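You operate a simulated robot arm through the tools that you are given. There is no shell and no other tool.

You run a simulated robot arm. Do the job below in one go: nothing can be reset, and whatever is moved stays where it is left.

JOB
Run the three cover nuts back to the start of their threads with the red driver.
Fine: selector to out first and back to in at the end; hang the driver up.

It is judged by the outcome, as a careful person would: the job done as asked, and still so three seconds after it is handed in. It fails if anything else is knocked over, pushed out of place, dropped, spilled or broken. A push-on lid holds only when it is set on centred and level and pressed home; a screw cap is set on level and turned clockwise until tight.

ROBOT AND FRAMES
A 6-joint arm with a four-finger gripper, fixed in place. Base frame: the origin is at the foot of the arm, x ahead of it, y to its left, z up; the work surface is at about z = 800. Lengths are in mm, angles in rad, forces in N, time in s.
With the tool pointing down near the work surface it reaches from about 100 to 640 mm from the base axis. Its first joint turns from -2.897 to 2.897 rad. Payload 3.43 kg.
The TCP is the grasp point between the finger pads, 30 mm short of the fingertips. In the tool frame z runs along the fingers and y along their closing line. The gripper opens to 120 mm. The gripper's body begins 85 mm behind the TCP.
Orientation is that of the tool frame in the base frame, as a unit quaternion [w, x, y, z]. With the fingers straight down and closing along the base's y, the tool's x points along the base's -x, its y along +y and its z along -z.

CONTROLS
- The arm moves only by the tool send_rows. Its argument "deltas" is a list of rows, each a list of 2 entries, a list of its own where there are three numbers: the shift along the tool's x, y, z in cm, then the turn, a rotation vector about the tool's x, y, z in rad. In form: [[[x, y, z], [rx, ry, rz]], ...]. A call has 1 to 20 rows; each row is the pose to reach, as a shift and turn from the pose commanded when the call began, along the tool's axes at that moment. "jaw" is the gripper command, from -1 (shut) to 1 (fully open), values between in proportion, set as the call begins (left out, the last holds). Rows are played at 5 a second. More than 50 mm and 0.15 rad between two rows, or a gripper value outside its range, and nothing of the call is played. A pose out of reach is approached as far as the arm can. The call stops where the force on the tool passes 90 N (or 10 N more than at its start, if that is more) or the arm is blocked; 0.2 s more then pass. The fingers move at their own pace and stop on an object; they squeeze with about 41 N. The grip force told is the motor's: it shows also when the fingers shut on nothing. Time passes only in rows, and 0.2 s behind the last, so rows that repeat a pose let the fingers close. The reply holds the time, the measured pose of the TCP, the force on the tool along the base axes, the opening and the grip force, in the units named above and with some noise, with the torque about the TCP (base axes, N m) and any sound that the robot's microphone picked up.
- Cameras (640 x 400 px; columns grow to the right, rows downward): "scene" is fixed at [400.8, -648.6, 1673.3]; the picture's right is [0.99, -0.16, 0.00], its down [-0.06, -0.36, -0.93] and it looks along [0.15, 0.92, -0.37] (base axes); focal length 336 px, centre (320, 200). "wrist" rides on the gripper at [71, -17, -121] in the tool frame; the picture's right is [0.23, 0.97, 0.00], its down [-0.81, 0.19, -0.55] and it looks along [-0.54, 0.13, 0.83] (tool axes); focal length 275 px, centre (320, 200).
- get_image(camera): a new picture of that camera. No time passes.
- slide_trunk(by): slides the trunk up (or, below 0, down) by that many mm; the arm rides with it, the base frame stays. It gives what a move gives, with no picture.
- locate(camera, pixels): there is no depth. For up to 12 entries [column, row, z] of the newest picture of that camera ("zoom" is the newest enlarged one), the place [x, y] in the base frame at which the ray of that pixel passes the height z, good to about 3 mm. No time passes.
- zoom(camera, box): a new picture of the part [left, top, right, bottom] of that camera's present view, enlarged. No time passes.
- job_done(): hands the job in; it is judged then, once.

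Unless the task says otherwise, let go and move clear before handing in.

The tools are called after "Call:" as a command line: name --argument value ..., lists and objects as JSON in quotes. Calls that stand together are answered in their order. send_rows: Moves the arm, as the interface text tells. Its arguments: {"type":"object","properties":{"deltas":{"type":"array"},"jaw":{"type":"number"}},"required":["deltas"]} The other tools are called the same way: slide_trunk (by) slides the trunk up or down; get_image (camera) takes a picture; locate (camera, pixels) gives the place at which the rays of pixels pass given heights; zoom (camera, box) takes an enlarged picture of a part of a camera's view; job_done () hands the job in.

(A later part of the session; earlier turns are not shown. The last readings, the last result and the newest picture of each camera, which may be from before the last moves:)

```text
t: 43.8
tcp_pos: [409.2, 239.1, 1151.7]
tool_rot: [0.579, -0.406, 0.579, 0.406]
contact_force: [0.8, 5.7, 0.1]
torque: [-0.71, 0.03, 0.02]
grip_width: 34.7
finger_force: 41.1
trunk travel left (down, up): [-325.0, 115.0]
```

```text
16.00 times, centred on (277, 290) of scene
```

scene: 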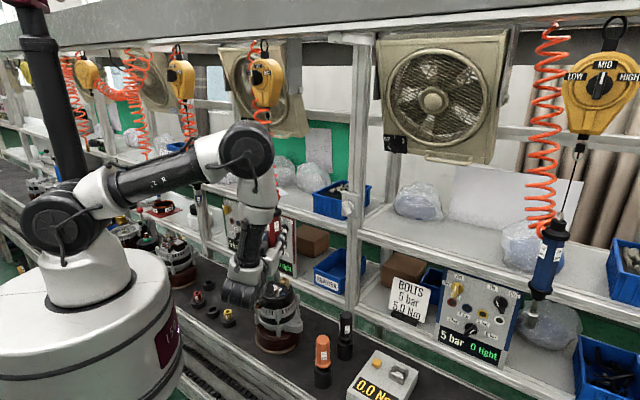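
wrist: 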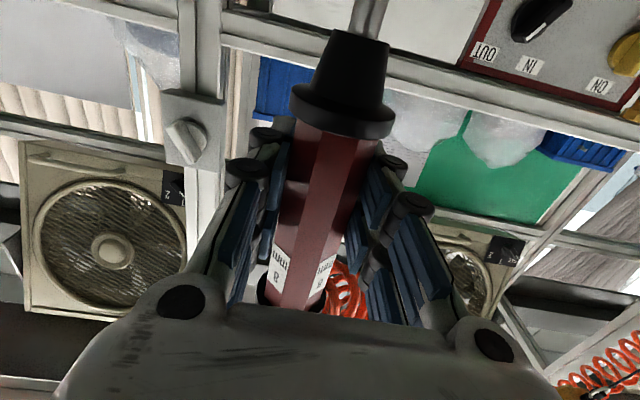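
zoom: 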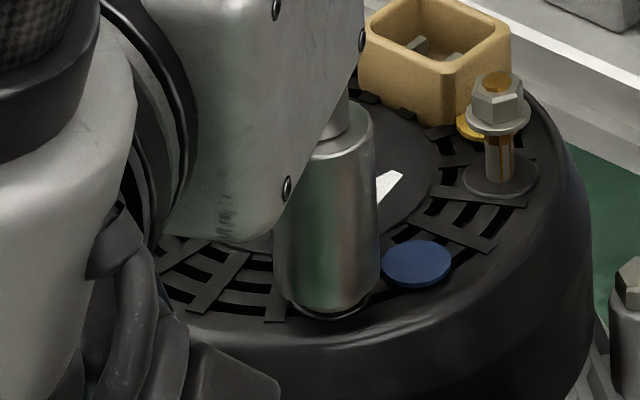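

Almost seated, still no contact. I'll press a few millimetres to start the driver, then follow upward at about the nut's rise rate to limit slip in the grip.

Call:
send_rows --deltas '[[[0.25, -0.06, 0.02], [0, 0, 0]], [[0.5, -0.06, 0.02], [0, 0, 0]], [[0.65, -0.06, 0.02], [0, 0, 0]]]'

Call:
zoom --camera "scene" --box '[265, 278, 289, 302]'

```text
t: 44.6
tcp_pos: [409.7, 239.6, 1148.0]
tool_rot: [0.581, -0.407, 0.576, 0.407]
contact_force: [-1.0, 10.2, 29.1]
torque: [0.14, 0.42, 0.2]
grip_width: 35.1
finger_force: 41.3
trunk travel left (down, up): [-325.0, 115.0]
```

```text
16.00 times, centred on (277, 290) of scene
```

zoom: 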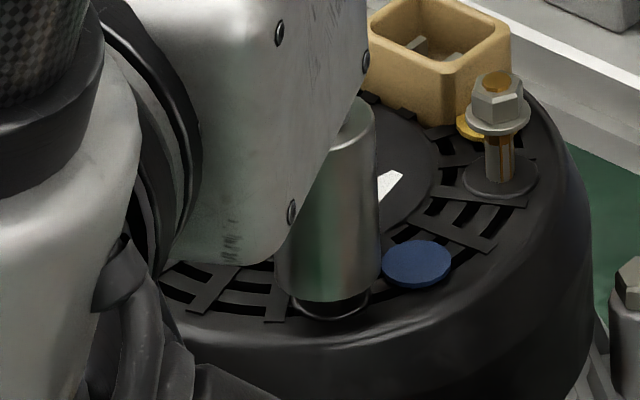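

Fz is 29 N and the socket is rising (bottom edge up to row 300), so it's running. I'll follow upward.

Call:
send_rows --deltas '[[[-0.3, 0, 0], [0, 0, 0]], [[-0.55, 0, 0], [0, 0, 0]], [[-0.8, 0, 0], [0, 0, 0]]]'

Call:
zoom --camera "scene" --box '[265, 278, 289, 302]'

```text
t: 45.4
tcp_pos: [409.6, 237.4, 1154.7]
tool_rot: [0.581, -0.406, 0.576, 0.407]
contact_force: [0.4, 12.5, 28.0]
torque: [0.43, -0.15, 0.01]
grip_width: 34.8
finger_force: 40.7
trunk travel left (down, up): [-325.0, 115.0]
```

```text
16.00 times, centred on (277, 290) of scene
```

zoom: 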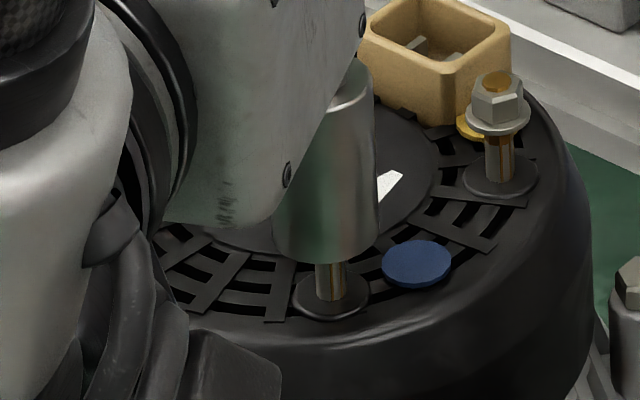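

The nut is up roughly 13 mm and the driver is still pressing at 28 N. I'll follow a bit more and see whether it stops.

Call:
send_rows --deltas '[[[-0.1, 0, 0], [0, 0, 0]], [[-0.2, 0, 0], [0, 0, 0]]]'

Call:
zoom --camera "scene" --box '[265, 278, 289, 302]'

```text
t: 46.0
tcp_pos: [410.2, 238.5, 1155.5]
tool_rot: [0.579, -0.407, 0.578, 0.406]
contact_force: [1.5, 11.0, 19.0]
torque: [0.03, -0.08, 0.03]
grip_width: 35.0
finger_force: 40.6
trunk travel left (down, up): [-325.0, 115.0]
```

```text
16.00 times, centred on (277, 290) of scene
```

zoom: 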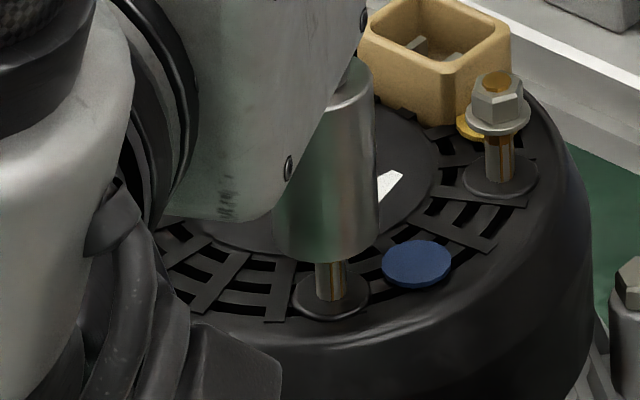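

The socket height no longer changes under 19 N, the same geometry as the finished yellow nut. I'll give one brief extra press to confirm the stop, then lift off.

Call:
send_rows --deltas '[[[0.15, 0, 0], [0, 0, 0]], [[0.15, 0, 0], [0, 0, 0]], [[-0.8, 0, 0], [0, 0, 0]], [[-2, 0, 0], [0, 0, 0]], [[-3.2, 0, 0], [0, 0, 0]], [[-4.5, 0, 0], [0, 0, 0]]]'

Call:
zoom --camera "scene" --box '[265, 278, 289, 302]'

Call:
get_image --camera "wrist"

```text
t: 47.4
tcp_pos: [410.6, 239.3, 1200.9]
tool_rot: [0.578, -0.407, 0.579, 0.406]
contact_force: [0.1, 6.2, -0.5]
torque: [-0.84, 0.03, 0.05]
grip_width: 34.7
finger_force: 40.9
trunk travel left (down, up): [-325.0, 115.0]
```

```text
16.00 times, centred on (277, 290) of scene
```

zoom: 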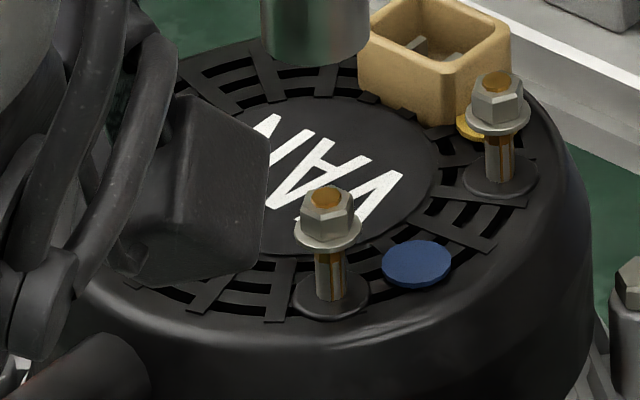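

```text
taken
```

wrist: 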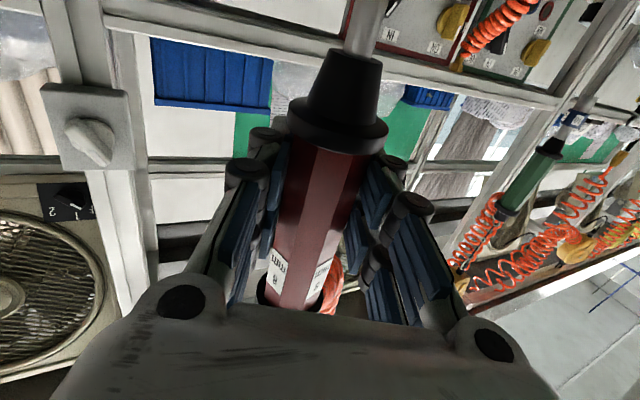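

Blue and yellow are both up flush with their stud tips. Next I'll go to the red-dot nut at about (368.8,292), at the same height and yaw.

Call:
send_rows --deltas '[[[0, 1.9, 1.19], [0, 0, 0]], [[0, 3.8, 2.38], [0, 0, 0]], [[0, 5.7, 3.56], [0, 0, 0]], [[0, 5.7, 3.56], [0, 0, 0]]]'

Call:
zoom --camera "scene" --box '[252, 268, 284, 298]'

Call:
get_image --camera "scene"

```text
t: 48.4
tcp_pos: [369.8, 292.1, 1200.8]
tool_rot: [0.579, -0.406, 0.579, 0.406]
contact_force: [1.1, 4.4, 0.2]
torque: [-0.63, 0.2, -0.01]
grip_width: 34.8
finger_force: 41.3
trunk travel left (down, up): [-325.0, 115.0]
```

```text
13.33 times, centred on (268, 283) of scene
```

zoom: 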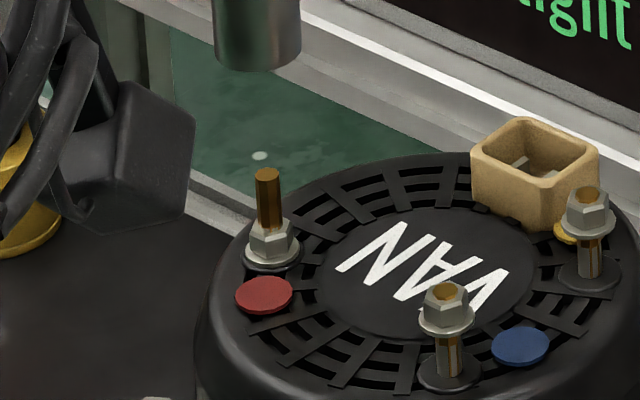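

```text
taken
```

scene: 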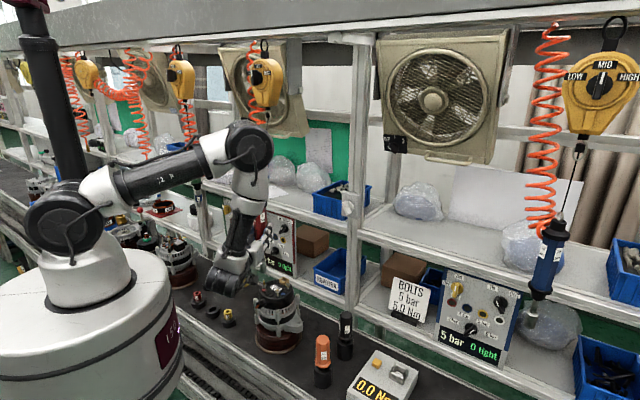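

The socket is nearly over the red stud (257 vs an expected 260 column). I'll nudge it and lower to just above the tip, checking the panel lamps too.

Call:
send_rows --deltas '[[[1, -0.05, 0.02], [0, 0, 0]], [[2, -0.05, 0.02], [0, 0, 0]], [[3.2, -0.05, 0.02], [0, 0, 0]]]'

Call:
zoom --camera "scene" --box '[252, 270, 276, 294]'

Call:
zoom --camera "scene" --box '[250, 200, 310, 280]'

```text
t: 49.2
tcp_pos: [369.7, 294.4, 1168.2]
tool_rot: [0.579, -0.406, 0.578, 0.407]
contact_force: [1.8, 5.1, 0.5]
torque: [-0.56, 0.19, 0.03]
grip_width: 34.5
finger_force: 41.2
trunk travel left (down, up): [-325.0, 115.0]
```

```text
16.00 times, centred on (264, 282) of scene
```

zoom: 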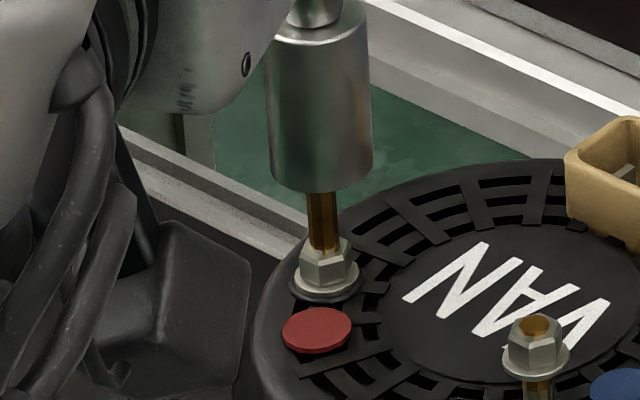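

```text
5.00 times, centred on (280, 240) of scene
```

zoom: 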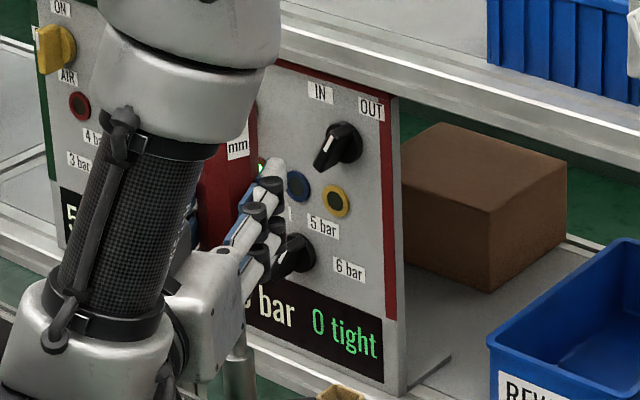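

The blue and yellow lamps have gone dark while red is still lit, which confirms the two nuts are backed out. The socket is aligned with the red stud, so I'll trim −1.5 mm in y and lower over it.

Call:
send_rows --deltas '[[[0, -0.07, -0.13], [0, 0, 0]], [[0.5, -0.07, -0.13], [0, 0, 0]], [[1.0, -0.07, -0.13], [0, 0, 0]], [[1.4, -0.07, -0.13], [0, 0, 0]]]'

Call:
zoom --camera "scene" --box '[252, 270, 276, 294]'

```text
t: 50.2
tcp_pos: [370.4, 290.5, 1154.8]
tool_rot: [0.579, -0.406, 0.579, 0.406]
contact_force: [1.8, 4.4, 1.0]
torque: [-0.54, 0.19, -0.05]
grip_width: 34.6
finger_force: 41.3
trunk travel left (down, up): [-325.0, 115.0]
```

```text
16.00 times, centred on (264, 282) of scene
```

zoom: 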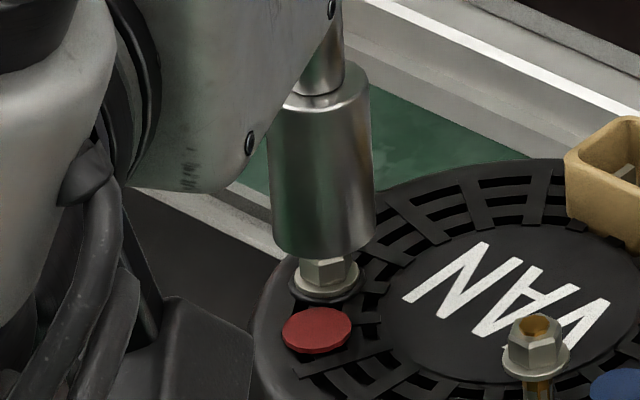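

No contact, and the image suggests I'm about 1.5 mm short in y. I'll correct that and continue down.

Call:
send_rows --deltas '[[[0, 0.02, 0.14], [0, 0, 0]], [[0.35, 0.02, 0.14], [0, 0, 0]], [[0.7, 0.02, 0.14], [0, 0, 0]]]'

Call:
zoom --camera "scene" --box '[252, 270, 276, 294]'

```text
t: 51.0
tcp_pos: [370.7, 292.1, 1146.6]
tool_rot: [0.579, -0.407, 0.579, 0.406]
contact_force: [1.3, 3.7, 1.2]
torque: [-0.53, 0.15, -0.01]
grip_width: 34.9
finger_force: 41.2
trunk travel left (down, up): [-325.0, 115.0]
```

```text
16.00 times, centred on (264, 282) of scene
```

zoom: 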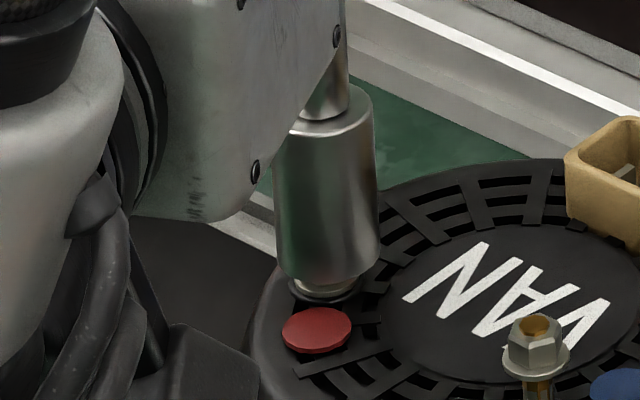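

The socket is centred on the nut (327). I'll press down to start the driver.

Call:
send_rows --deltas '[[[0.25, 0, 0], [0, 0, 0]], [[0.5, 0, 0], [0, 0, 0]], [[0.75, 0, 0], [0, 0, 0]]]'

Call:
zoom --camera "scene" --box '[252, 270, 276, 294]'

```text
t: 51.8
tcp_pos: [369.8, 291.4, 1143.1]
tool_rot: [0.581, -0.406, 0.575, 0.408]
contact_force: [-2.7, 4.0, 25.5]
torque: [-0.3, 0.74, 0.06]
grip_width: 34.7
finger_force: 41.3
trunk travel left (down, up): [-325.0, 115.0]
```

```text
16.00 times, centred on (264, 282) of scene
```

zoom: 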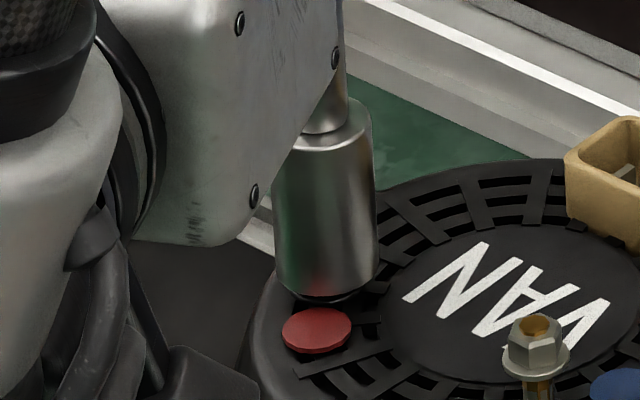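

Fz is 25 N now. I'll hold briefly and see if the socket starts to rise.

Call:
send_rows --deltas '[[[0, 0, 0], [0, 0, 0]]]'

Call:
zoom --camera "scene" --box '[252, 270, 276, 294]'

```text
t: 52.2
tcp_pos: [370.4, 291.6, 1142.7]
tool_rot: [0.581, -0.406, 0.576, 0.408]
contact_force: [-1.4, 10.4, 30.9]
torque: [0.45, 0.56, 0.05]
grip_width: 35.2
finger_force: 40.9
trunk travel left (down, up): [-325.0, 115.0]
```

```text
16.00 times, centred on (264, 282) of scene
```

zoom: 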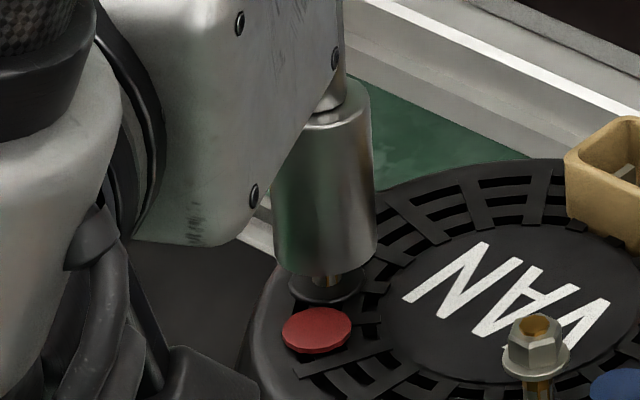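

It's running: the socket has risen to row 277. I'll follow upward.

Call:
send_rows --deltas '[[[-0.3, 0, 0], [0, 0, 0]], [[-0.5, 0, 0], [0, 0, 0]], [[-0.7, 0, 0], [0, 0, 0]]]'

Call:
zoom --camera "scene" --box '[252, 270, 276, 294]'

```text
t: 53.0
tcp_pos: [371.0, 291.5, 1148.3]
tool_rot: [0.581, -0.405, 0.577, 0.406]
contact_force: [2.2, 14.5, 27.7]
torque: [0.97, 0.07, 0.0]
grip_width: 34.7
finger_force: 40.7
trunk travel left (down, up): [-325.0, 115.0]
```

```text
16.00 times, centred on (264, 282) of scene
```

zoom: 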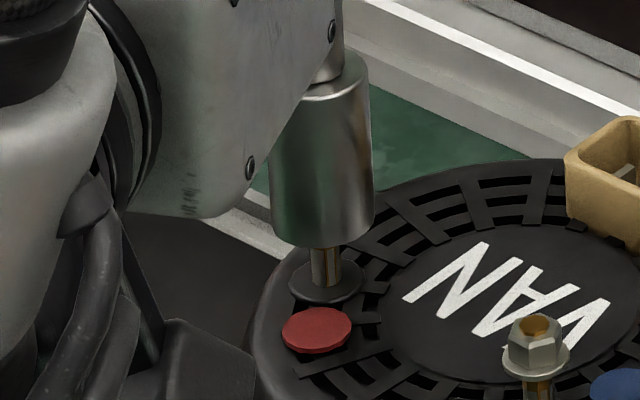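

The bottom edge is at row 245 against the seat ring at 282, matching the end-stop geometry of the other two. I'll hold a moment longer to confirm it no longer moves.

Call:
send_rows --deltas '[[[0, 0, 0], [0, 0, 0]], [[-0.1, 0, 0], [0, 0, 0]]]'

Call:
zoom --camera "scene" --box '[252, 270, 276, 294]'

```text
t: 53.6
tcp_pos: [369.6, 291.9, 1148.2]
tool_rot: [0.58, -0.405, 0.578, 0.406]
contact_force: [2.7, 16.9, 24.0]
torque: [1.2, -0.06, -0.03]
grip_width: 34.7
finger_force: 40.8
trunk travel left (down, up): [-325.0, 115.0]
```

```text
16.00 times, centred on (264, 282) of scene
```

zoom: 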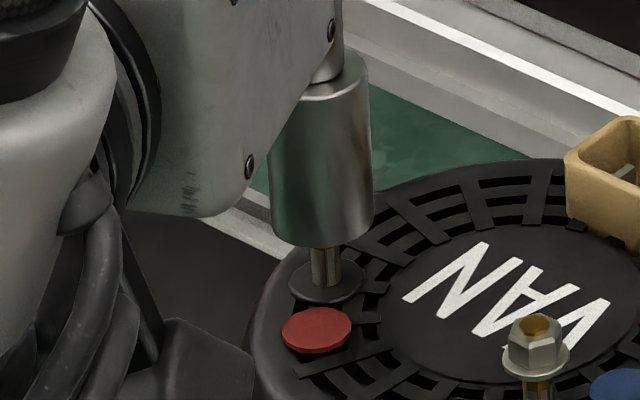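

There's no further movement under 24 N, so the red nut is at its stop. I'll lift straight off and inspect all three nuts and the lamps.

Call:
send_rows --deltas '[[[-0.8, 0, 0], [0, 0, 0]], [[-2, 0, 0], [0, 0, 0]], [[-3.2, 0, 0], [0, 0, 0]], [[-4.5, 0, 0], [0, 0, 0]], [[-6, 0, 0], [0, 0, 0]]]'

Call:
zoom --camera "scene" --box '[252, 270, 300, 300]'

Call:
zoom --camera "scene" --box '[240, 180, 310, 280]'

Call:
get_image --camera "scene"

```text
t: 54.8
tcp_pos: [368.9, 290.9, 1208.6]
tool_rot: [0.578, -0.407, 0.579, 0.406]
contact_force: [1.2, 4.3, -0.3]
torque: [-0.67, 0.22, 0.02]
grip_width: 34.7
finger_force: 41.0
trunk travel left (down, up): [-325.0, 115.0]
```

```text
13.33 times, centred on (276, 285) of scene
```

zoom: 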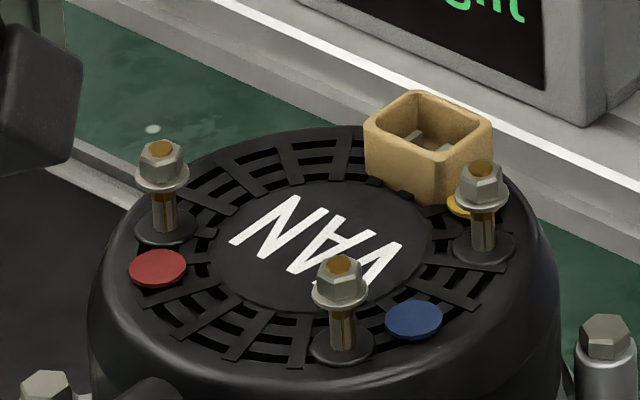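

```text
4.00 times, centred on (275, 230) of scene
```

zoom: 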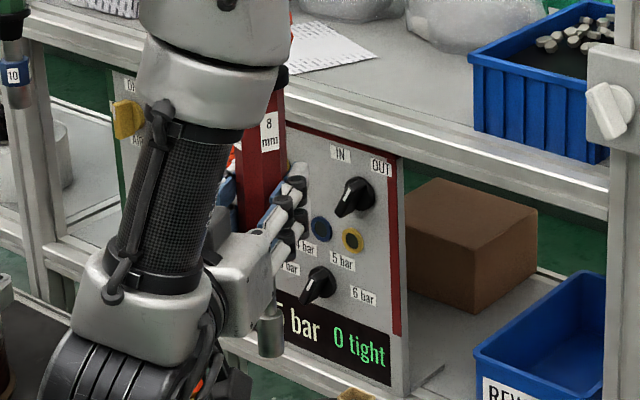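

```text
taken
```

scene: 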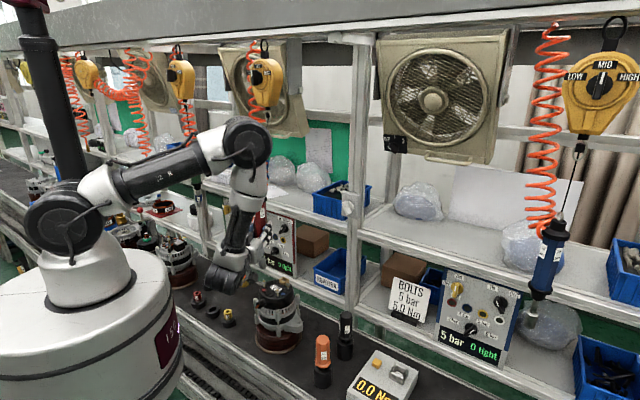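

All three nuts sit flush at their stud tips, and the visible lamps are dark. Before hanging the driver up I'll measure how far it slid in the grip.

Call:
zoom --camera "scene" --box '[250, 255, 282, 275]'

Call:
get_image --camera "wrist"

Call:
zoom --camera "scene" --box '[240, 120, 304, 270]'

```text
16.00 times, centred on (266, 265) of scene
```

zoom: 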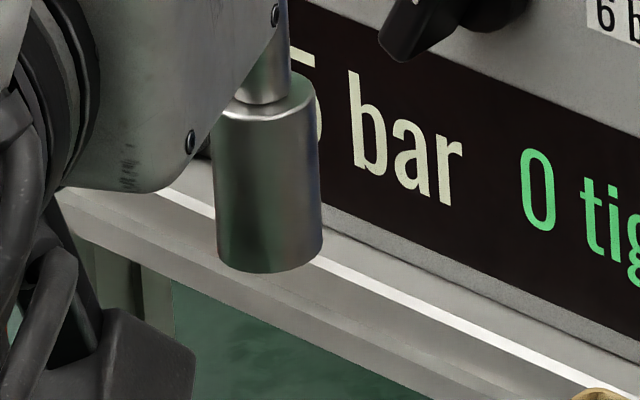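

```text
taken
```

wrist: 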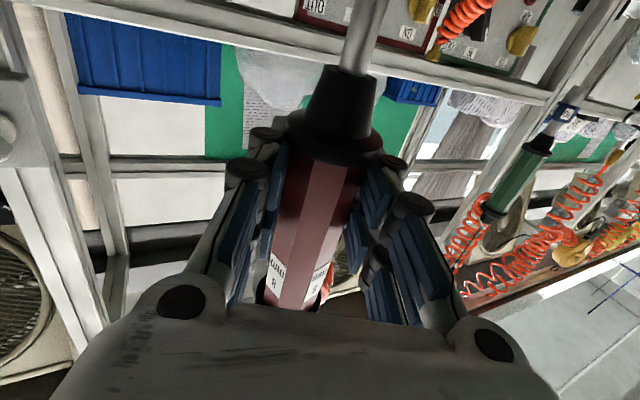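

```text
2.67 times, centred on (272, 195) of scene
```

zoom: 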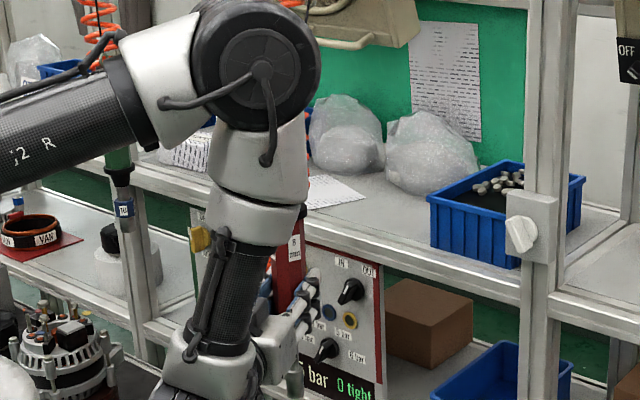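

Call:
locate --camera "scene" --pixels '[[262.75, 267.6, 1070], [262.75, 267.6, 1090], [274.4, 232.9, 1120], [274.4, 232.9, 1140]]'

```text
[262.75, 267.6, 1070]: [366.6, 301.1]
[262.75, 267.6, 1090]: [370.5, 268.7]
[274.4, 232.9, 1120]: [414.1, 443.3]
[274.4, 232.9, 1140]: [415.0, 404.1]
```

The slip is about 19 mm, so the matching home height for the grip is z≈1262. I'll raise, carry the driver back to its hanging spot (413.5,421.6), and yaw back to the original 45°.

Call:
send_rows --deltas '[[[-1.8, 0, 0], [0, 0, 0]], [[-3.6, 0, 0], [0, 0, 0]], [[-5.4, 0, 0], [0, 0, 0]], [[-5.4, 0.03, 2.5], [0, 0, 0]], [[-5.4, 0.06, 5.0], [0, 0, 0]], [[-5.4, 0.1, 7.5], [0.11, 0, 0]], [[-5.4, 0.13, 10], [0.22, 0, 0]], [[-5.4, 0.16, 12.2], [0.33, 0, 0]], [[-5.4, 0.18, 13.8], [0.44, 0, 0]], [[-5.4, 0.18, 13.8], [0.44, 0, 0]]]'

Call:
zoom --camera "scene" --box '[240, 130, 304, 240]'

Call:
zoom --camera "scene" --box '[272, 212, 304, 244]'

```text
t: 57.0
tcp_pos: [415.7, 419.6, 1264.1]
tool_rot: [0.654, -0.27, 0.654, 0.27]
contact_force: [-0.7, -0.5, -2.2]
torque: [0.09, -0.1, 0.02]
grip_width: 34.7
finger_force: 41.0
trunk travel left (down, up): [-325.0, 115.0]
```

```text
3.64 times, centred on (272, 185) of scene
```

zoom: 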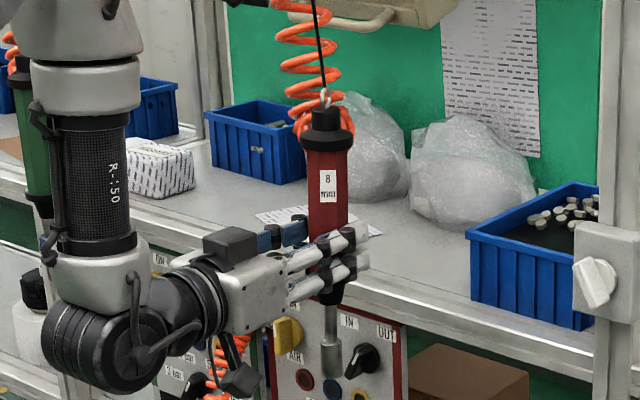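

```text
12.50 times, centred on (288, 228) of scene
```

zoom: 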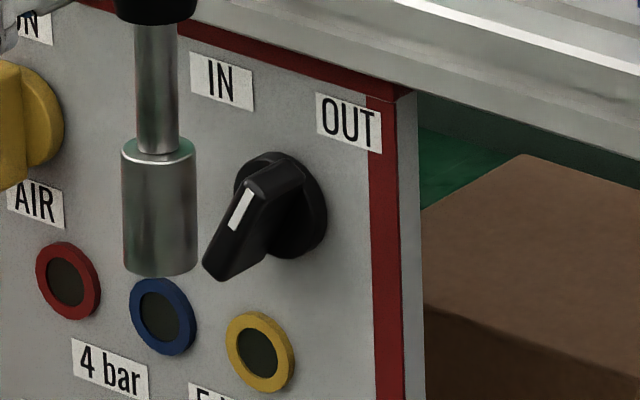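

All three lamps are dark. The socket is about 3 mm right of its original hanging position (159 vs 149 in the zoom), so I'll nudge it back before letting go.

Call:
send_rows --deltas '[[[0.1, 0.15, 0], [0, 0, 0]], [[0.12, 0.3, 0], [0, 0, 0]], [[0.12, 0.3, 0], [0, 0, 0]]]'

Call:
zoom --camera "scene" --box '[272, 212, 304, 244]'

```text
t: 57.8
tcp_pos: [413.8, 423.0, 1260.6]
tool_rot: [0.655, -0.269, 0.652, 0.271]
contact_force: [-0.1, -0.4, 0.5]
torque: [0.15, -0.06, -0.01]
grip_width: 34.8
finger_force: 40.9
trunk travel left (down, up): [-325.0, 115.0]
```

```text
12.50 times, centred on (288, 228) of scene
```

zoom: 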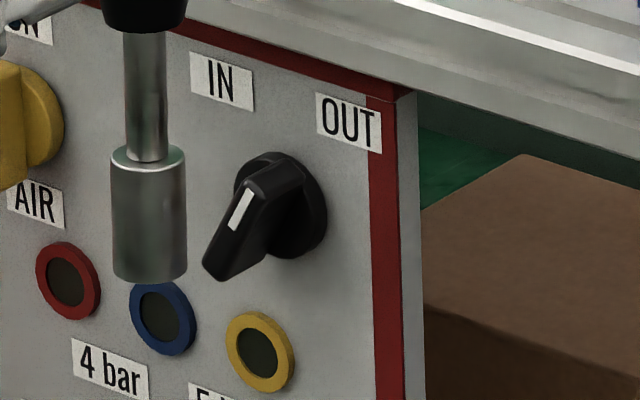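

The socket now matches its original hanging position almost exactly (columns 112–187, bottom edge at row 282), with near-zero load on the tool. I'm releasing the driver.

Call:
send_rows --deltas '[[[0, 0, 0], [0, 0, 0]], [[0, 0, 0], [0, 0, 0]], [[0, 0, 0], [0, 0, 0]], [[0, 0, 0], [0, 0, 0]], [[0, 0, 0], [0, 0, 0]]]' --jaw 0.4

Call:
zoom --camera "scene" --box '[240, 130, 304, 240]'

Call:
zoom --camera "scene" --box '[272, 212, 304, 244]'

Call:
get_image --camera "wrist"

```text
t: 59.0
tcp_pos: [413.2, 423.1, 1259.9]
tool_rot: [0.654, -0.27, 0.653, 0.27]
contact_force: [1.0, -0.2, 1.7]
torque: [0.03, 0.04, -0.01]
grip_width: 83.7
finger_force: 0.2
trunk travel left (down, up): [-325.0, 115.0]
```

```text
3.64 times, centred on (272, 185) of scene
```

zoom: 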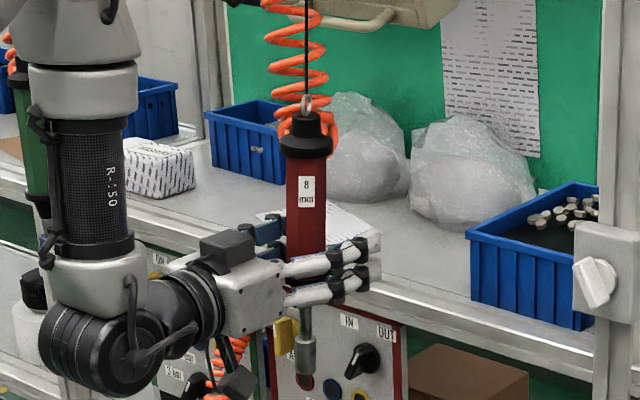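

```text
12.50 times, centred on (288, 228) of scene
```

zoom: 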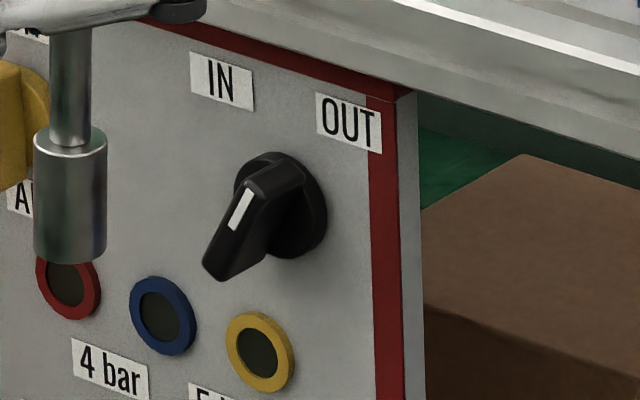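

```text
taken
```

wrist: 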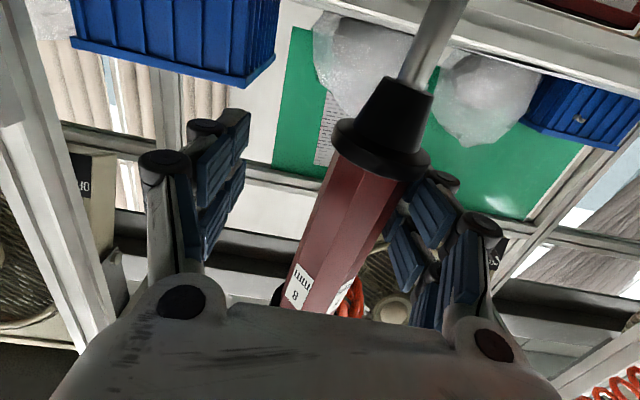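

After release, the driver swung about 20 mm left toward one finger. I'll let it settle with the gripper still before backing out.

Call:
send_rows --deltas '[[[0, 0, 0], [0, 0, 0]], [[0, 0, 0], [0, 0, 0]], [[0, 0, 0], [0, 0, 0]], [[0, 0, 0], [0, 0, 0]], [[0, 0, 0], [0, 0, 0]], [[0, 0, 0], [0, 0, 0]], [[0, 0, 0], [0, 0, 0]], [[0, 0, 0], [0, 0, 0]]]'

Call:
zoom --camera "scene" --box '[240, 130, 304, 240]'

Call:
get_image --camera "wrist"

```text
t: 60.8
tcp_pos: [413.2, 423.1, 1261.0]
tool_rot: [0.654, -0.27, 0.653, 0.27]
contact_force: [0.7, -0.1, 0.7]
torque: [0.0, -0.01, -0.01]
grip_width: 83.9
finger_force: 0.0
trunk travel left (down, up): [-325.0, 115.0]
```

```text
3.64 times, centred on (272, 185) of scene
```

zoom: 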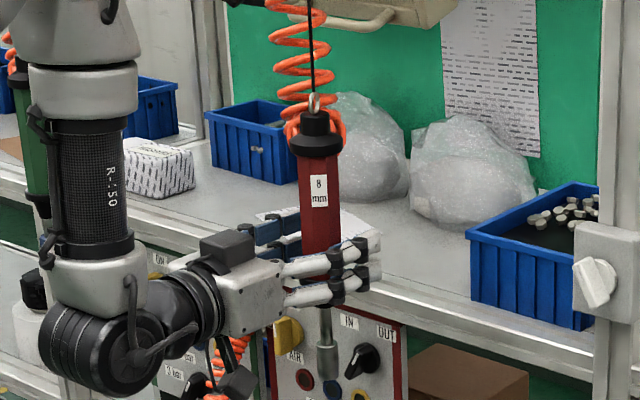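

```text
taken
```

wrist: 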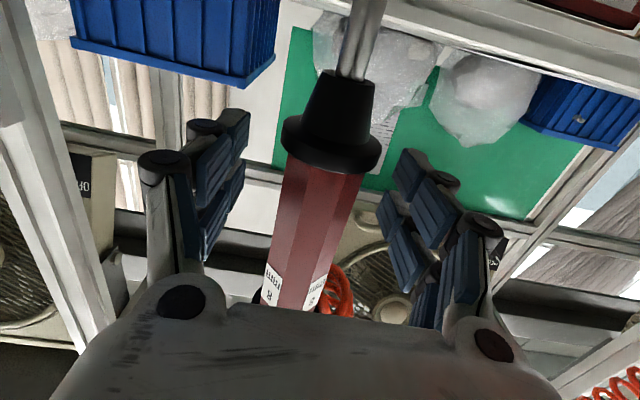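

It's just swinging on its cable and is now centred between the fingers. I'll let it damp a few more seconds before backing out.

Call:
send_rows --deltas '[[[0, 0, 0], [0, 0, 0]], [[0, 0, 0], [0, 0, 0]], [[0, 0, 0], [0, 0, 0]], [[0, 0, 0], [0, 0, 0]], [[0, 0, 0], [0, 0, 0]], [[0, 0, 0], [0, 0, 0]], [[0, 0, 0], [0, 0, 0]], [[0, 0, 0], [0, 0, 0]], [[0, 0, 0], [0, 0, 0]], [[0, 0, 0], [0, 0, 0]]]'

Call:
get_image --camera "wrist"

Call:
zoom --camera "scene" --box '[272, 212, 304, 244]'

```text
t: 63.0
tcp_pos: [414.3, 422.6, 1260.6]
tool_rot: [0.654, -0.271, 0.653, 0.27]
contact_force: [-0.1, -0.3, -0.9]
torque: [-0.02, 0.01, 0.02]
grip_width: 83.7
finger_force: 0.1
trunk travel left (down, up): [-325.0, 115.0]
```

```text
taken
```

wrist: 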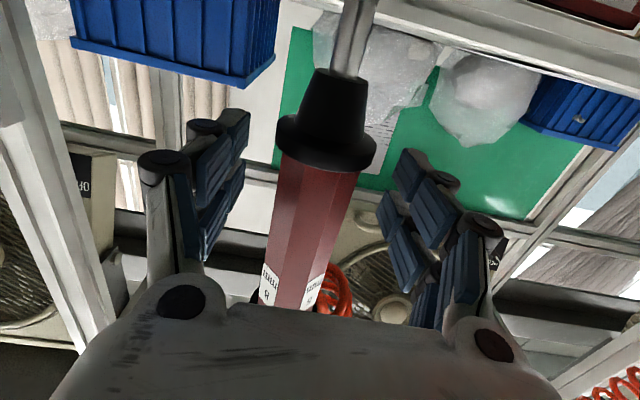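

```text
12.50 times, centred on (288, 228) of scene
```

zoom: 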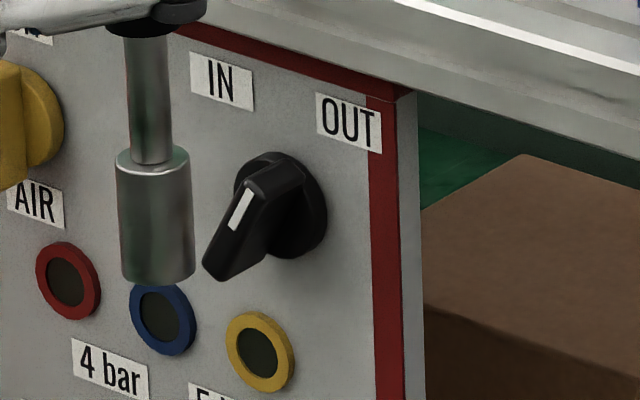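

The driver has settled, hanging at its original place (socket centred near 155, bottom edge ~285). I'll back straight out with the fingers open.

Call:
send_rows --deltas '[[[0, 0, -2], [0, 0, 0]], [[0, 0, -4], [0, 0, 0]], [[0, 0, -6], [0, 0, 0]], [[0, 0, -8], [0, 0, 0]], [[0, 0, -9.5], [0, 0, 0]]]'

Call:
zoom --camera "scene" --box '[240, 130, 304, 240]'

Call:
get_image --camera "wrist"

```text
t: 64.2
tcp_pos: [344.1, 354.9, 1262.4]
tool_rot: [0.654, -0.27, 0.653, 0.27]
contact_force: [0.1, 0.4, 0.2]
torque: [0.02, 0.0, 0.01]
grip_width: 84.4
finger_force: 0.0
trunk travel left (down, up): [-325.0, 115.0]
```

```text
3.64 times, centred on (272, 185) of scene
```

zoom: 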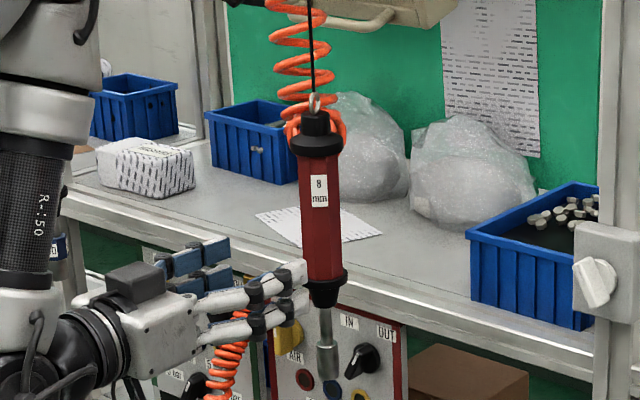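

```text
taken
```

wrist: 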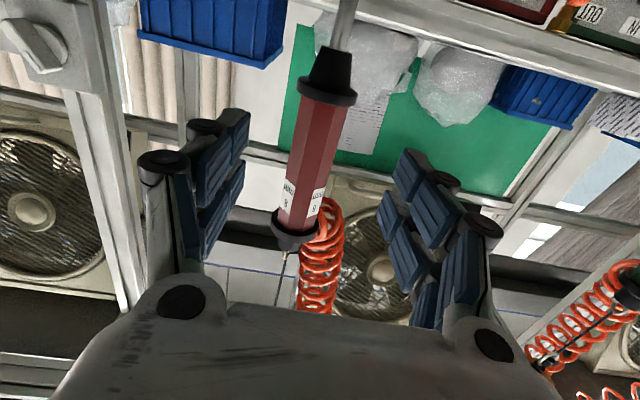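

The driver hangs freely and clear. Next I'll reset the selector: close the fingers, roll to the slim vertical pose left of the driver, and drop to the level of the knob bar's lower end.

Call:
send_rows --deltas '[[[0, 0.84, 0], [0, 0, 0.143]], [[0, 1.68, 0], [0, 0, 0.286]], [[0, 2.52, 0], [0, 0, 0.428]], [[0, 3.36, 0], [0, 0, 0.571]], [[0, 4.2, 0], [0, 0, 0.714]], [[0, 5.04, 0], [0, 0, 0.857]], [[0, 5.88, 0], [0, 0, 1.0]], [[0, 6.72, 0], [0, 0, 1.142]], [[0, 7.56, 0], [0, 0, 1.285]], [[0, 8.4, 0], [0, 0, 1.428]], [[0, 9.24, 0], [0, 0, 1.571]], [[3.8, 9.24, 0.7], [0, 0, 1.571]], [[7.6, 9.24, 1.4], [0, 0, 1.571]], [[11.4, 9.24, 2.1], [0, 0, 1.571]], [[15.3, 9.24, 2.9], [0, 0, 1.571]], [[19.14, 9.24, 3.6], [0, 0, 1.571]]]' --jaw -1

Call:
get_image --camera "scene"

Call:
get_image --camera "wrist"

```text
t: 67.6
tcp_pos: [304.5, 448.9, 1070.5]
tool_rot: [0.271, 0.271, 0.653, 0.653]
contact_force: [-0.3, 0.4, -0.3]
torque: [0.01, 0.01, 0.0]
grip_width: 0.0
finger_force: 33.6
trunk travel left (down, up): [-325.0, 115.0]
```

```text
taken
```

scene: 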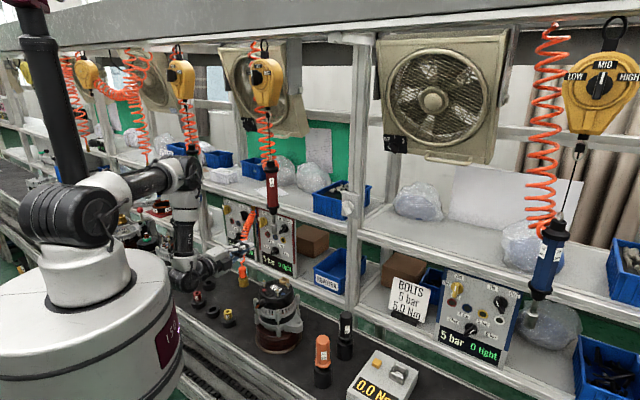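

```text
taken
```

wrist: 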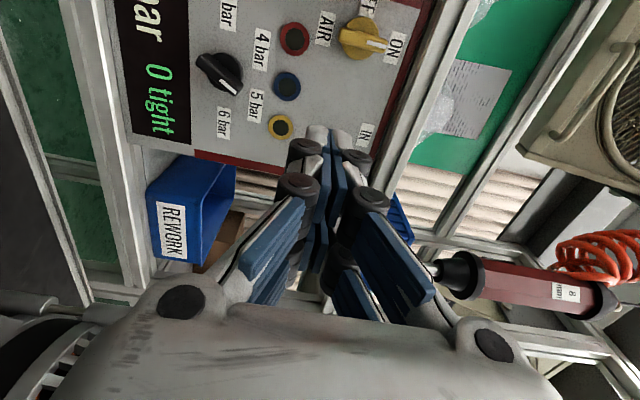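

I'm positioned at w≈−102, z≈1070, clear of the driver and hose. I'll go straight forward into the gap left of the bar's lower end.

Call:
send_rows --deltas '[[[0, 0, 3], [0, 0, 0]], [[0, 0, 6], [0, 0, 0]], [[0, 0, 8.5], [0, 0, 0]], [[0, 0, 10.5], [0, 0, 0]], [[0, 0, 12.2], [0, 0, 0]]]'

Call:
zoom --camera "scene" --box '[256, 209, 304, 239]'

Call:
zoom --camera "wrist" --box '[220, 80, 380, 180]'

```text
t: 68.8
tcp_pos: [394.4, 534.8, 1069.1]
tool_rot: [0.271, 0.27, 0.654, 0.653]
contact_force: [0.7, 0.3, 0.2]
torque: [0.03, -0.03, -0.05]
grip_width: 0.2
finger_force: 34.0
trunk travel left (down, up): [-325.0, 115.0]
```

```text
13.33 times, centred on (280, 224) of scene
```

zoom: 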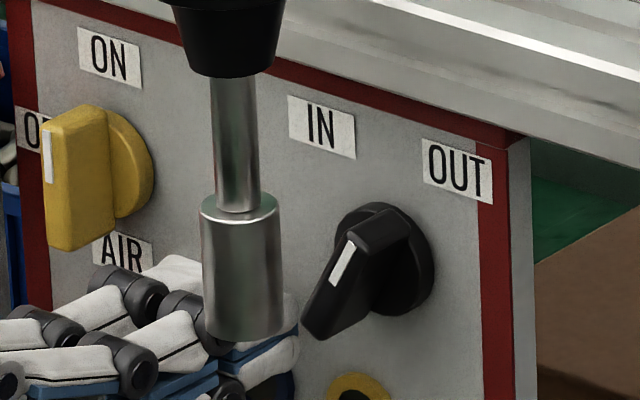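

```text
4.00 times, centred on (300, 130) of wrist
```

zoom: 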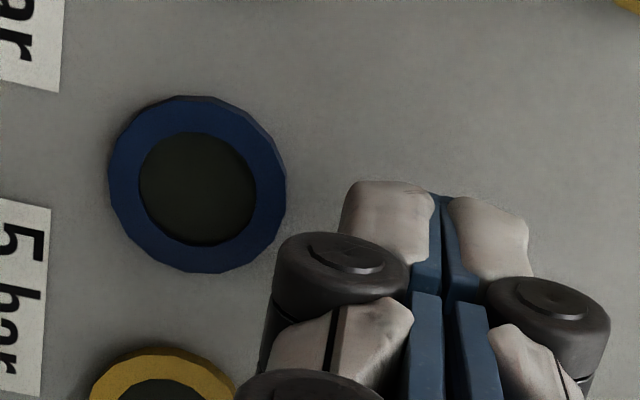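

The fingertips are left of the bar's lower end near (305,330). I'll raise 4 mm for better overlap and push right in small steps to turn the bar back toward IN.

Call:
send_rows --deltas '[[[0, 0.4, 0], [0, 0, 0]], [[-0.5, 0.4, 0], [0, 0, 0]], [[-1.0, 0.4, 0], [0, 0, 0]], [[-1.4, 0.4, 0], [0, 0, 0]]]'

Call:
zoom --camera "scene" --box '[256, 209, 304, 239]'

```text
t: 69.8
tcp_pos: [402.7, 522.6, 1073.3]
tool_rot: [0.272, 0.27, 0.653, 0.653]
contact_force: [-1.1, -0.4, -0.2]
torque: [0.0, 0.0, -0.04]
grip_width: 0.0
finger_force: 33.6
trunk travel left (down, up): [-325.0, 115.0]
```

```text
13.33 times, centred on (280, 224) of scene
```

zoom: 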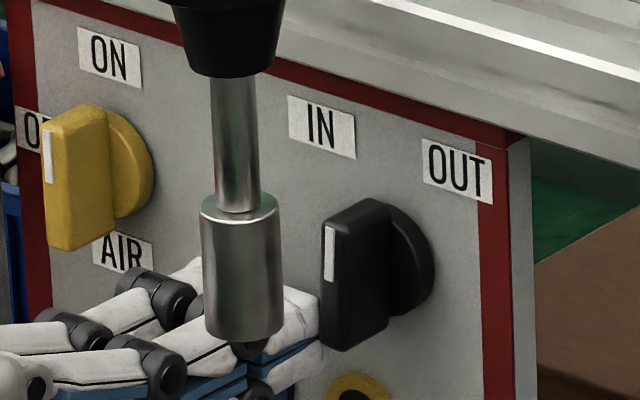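

It's turning back: the bar is now about vertical, with little force. I'll continue pushing.

Call:
send_rows --deltas '[[[-0.4, 0, 0], [0, 0, 0]], [[-0.7, 0, 0], [0, 0, 0]]]'

Call:
zoom --camera "scene" --box '[256, 209, 304, 239]'

```text
t: 70.4
tcp_pos: [406.3, 520.5, 1072.4]
tool_rot: [0.27, 0.269, 0.653, 0.654]
contact_force: [-8.3, 5.1, -4.2]
torque: [-0.07, 0.04, 0.18]
grip_width: 0.0
finger_force: 33.3
trunk travel left (down, up): [-325.0, 115.0]
```

```text
13.33 times, centred on (280, 224) of scene
```

zoom: 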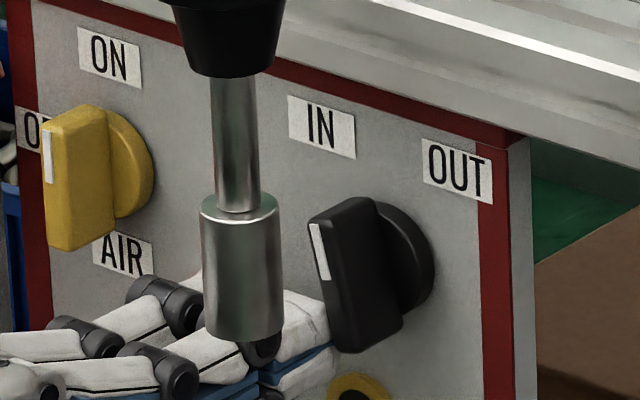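

The bar is at about −15° and needs to reach about −31°. I'll push further.

Call:
send_rows --deltas '[[[-0.4, 0, 0], [0, 0, 0]], [[-0.7, 0, 0], [0, 0, 0]]]'

Call:
zoom --camera "scene" --box '[256, 209, 304, 239]'

```text
t: 71.0
tcp_pos: [408.0, 517.8, 1073.2]
tool_rot: [0.268, 0.266, 0.656, 0.653]
contact_force: [-18.9, 21.0, -13.0]
torque: [-0.2, 0.15, 0.62]
grip_width: 0.0
finger_force: 33.2
trunk travel left (down, up): [-325.0, 115.0]
```

```text
13.33 times, centred on (280, 224) of scene
```

zoom: 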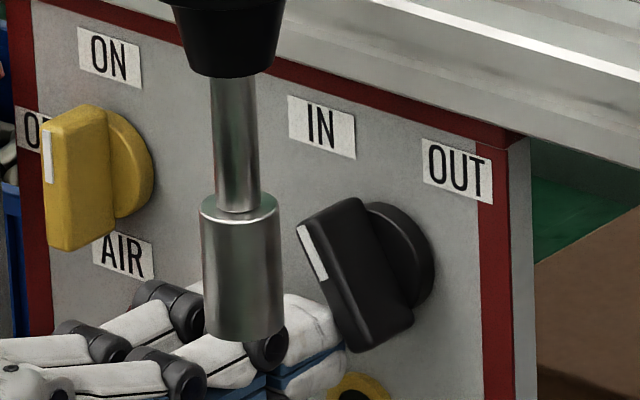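

The bar is near its original IN angle, with about 28 N of resistance. I'll push slightly more to make sure it's at the stop.

Call:
send_rows --deltas '[[[-0.3, 0, 0], [0, 0, 0]]]'

Call:
zoom --camera "scene" --box '[256, 209, 304, 239]'

```text
t: 71.4
tcp_pos: [407.2, 518.3, 1071.8]
tool_rot: [0.266, 0.265, 0.657, 0.654]
contact_force: [-22.3, 26.5, -16.2]
torque: [-0.28, 0.26, 0.8]
grip_width: 0.0
finger_force: 33.7
trunk travel left (down, up): [-325.0, 115.0]
```

```text
13.33 times, centred on (280, 224) of scene
```

zoom: 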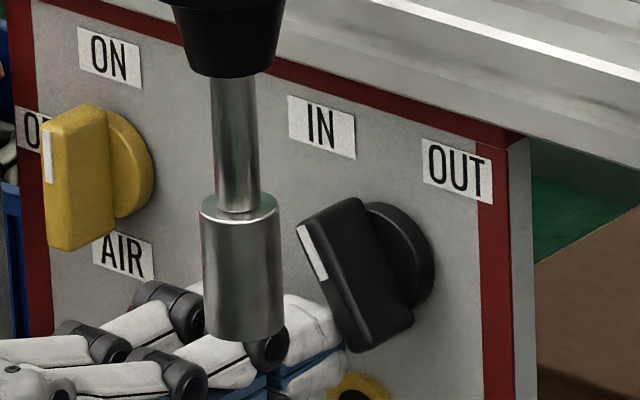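

No more rotation and the force is climbing, so the selector is at its IN stop. I'll back off left, then straight out, and verify.

Call:
send_rows --deltas '[[[1.2, 0, 0], [0, 0, 0]], [[2.6, 0, 0], [0, 0, 0]], [[2.6, 0, -3], [0, 0, 0]], [[2.6, 0, -7], [0, 0, 0]], [[2.6, 0, -11], [0, 0, 0]], [[2.6, 0, -14], [0, 0, 0]]]'

Call:
zoom --camera "scene" --box '[256, 209, 304, 239]'

Call:
zoom --camera "scene" --box '[220, 140, 320, 310]'

Call:
zoom --camera "scene" --box '[252, 270, 300, 300]'

```text
t: 72.8
tcp_pos: [296.5, 430.5, 1075.4]
tool_rot: [0.271, 0.27, 0.653, 0.654]
contact_force: [-0.6, -0.5, -0.2]
torque: [0.02, 0.02, 0.01]
grip_width: 0.0
finger_force: 33.4
trunk travel left (down, up): [-325.0, 115.0]
```

```text
13.33 times, centred on (280, 224) of scene
```

zoom: 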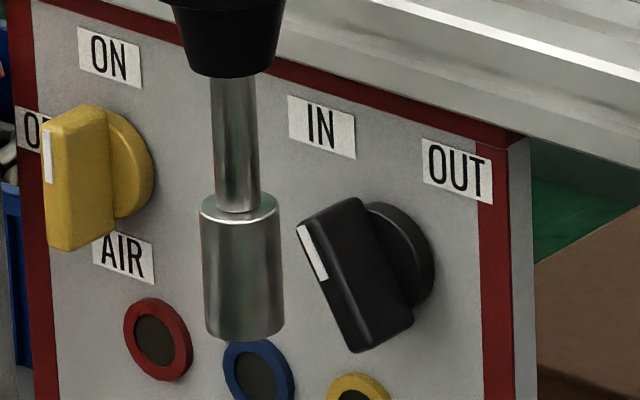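

```text
2.35 times, centred on (270, 225) of scene
```

zoom: 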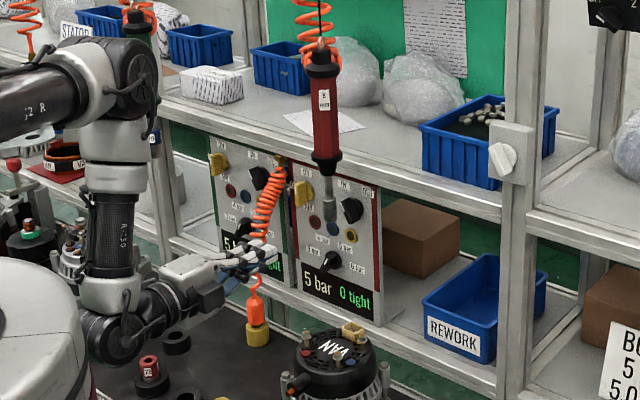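

```text
13.33 times, centred on (276, 285) of scene
```

zoom: 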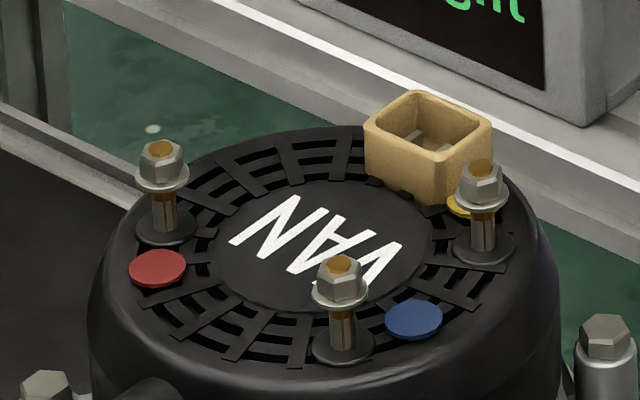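

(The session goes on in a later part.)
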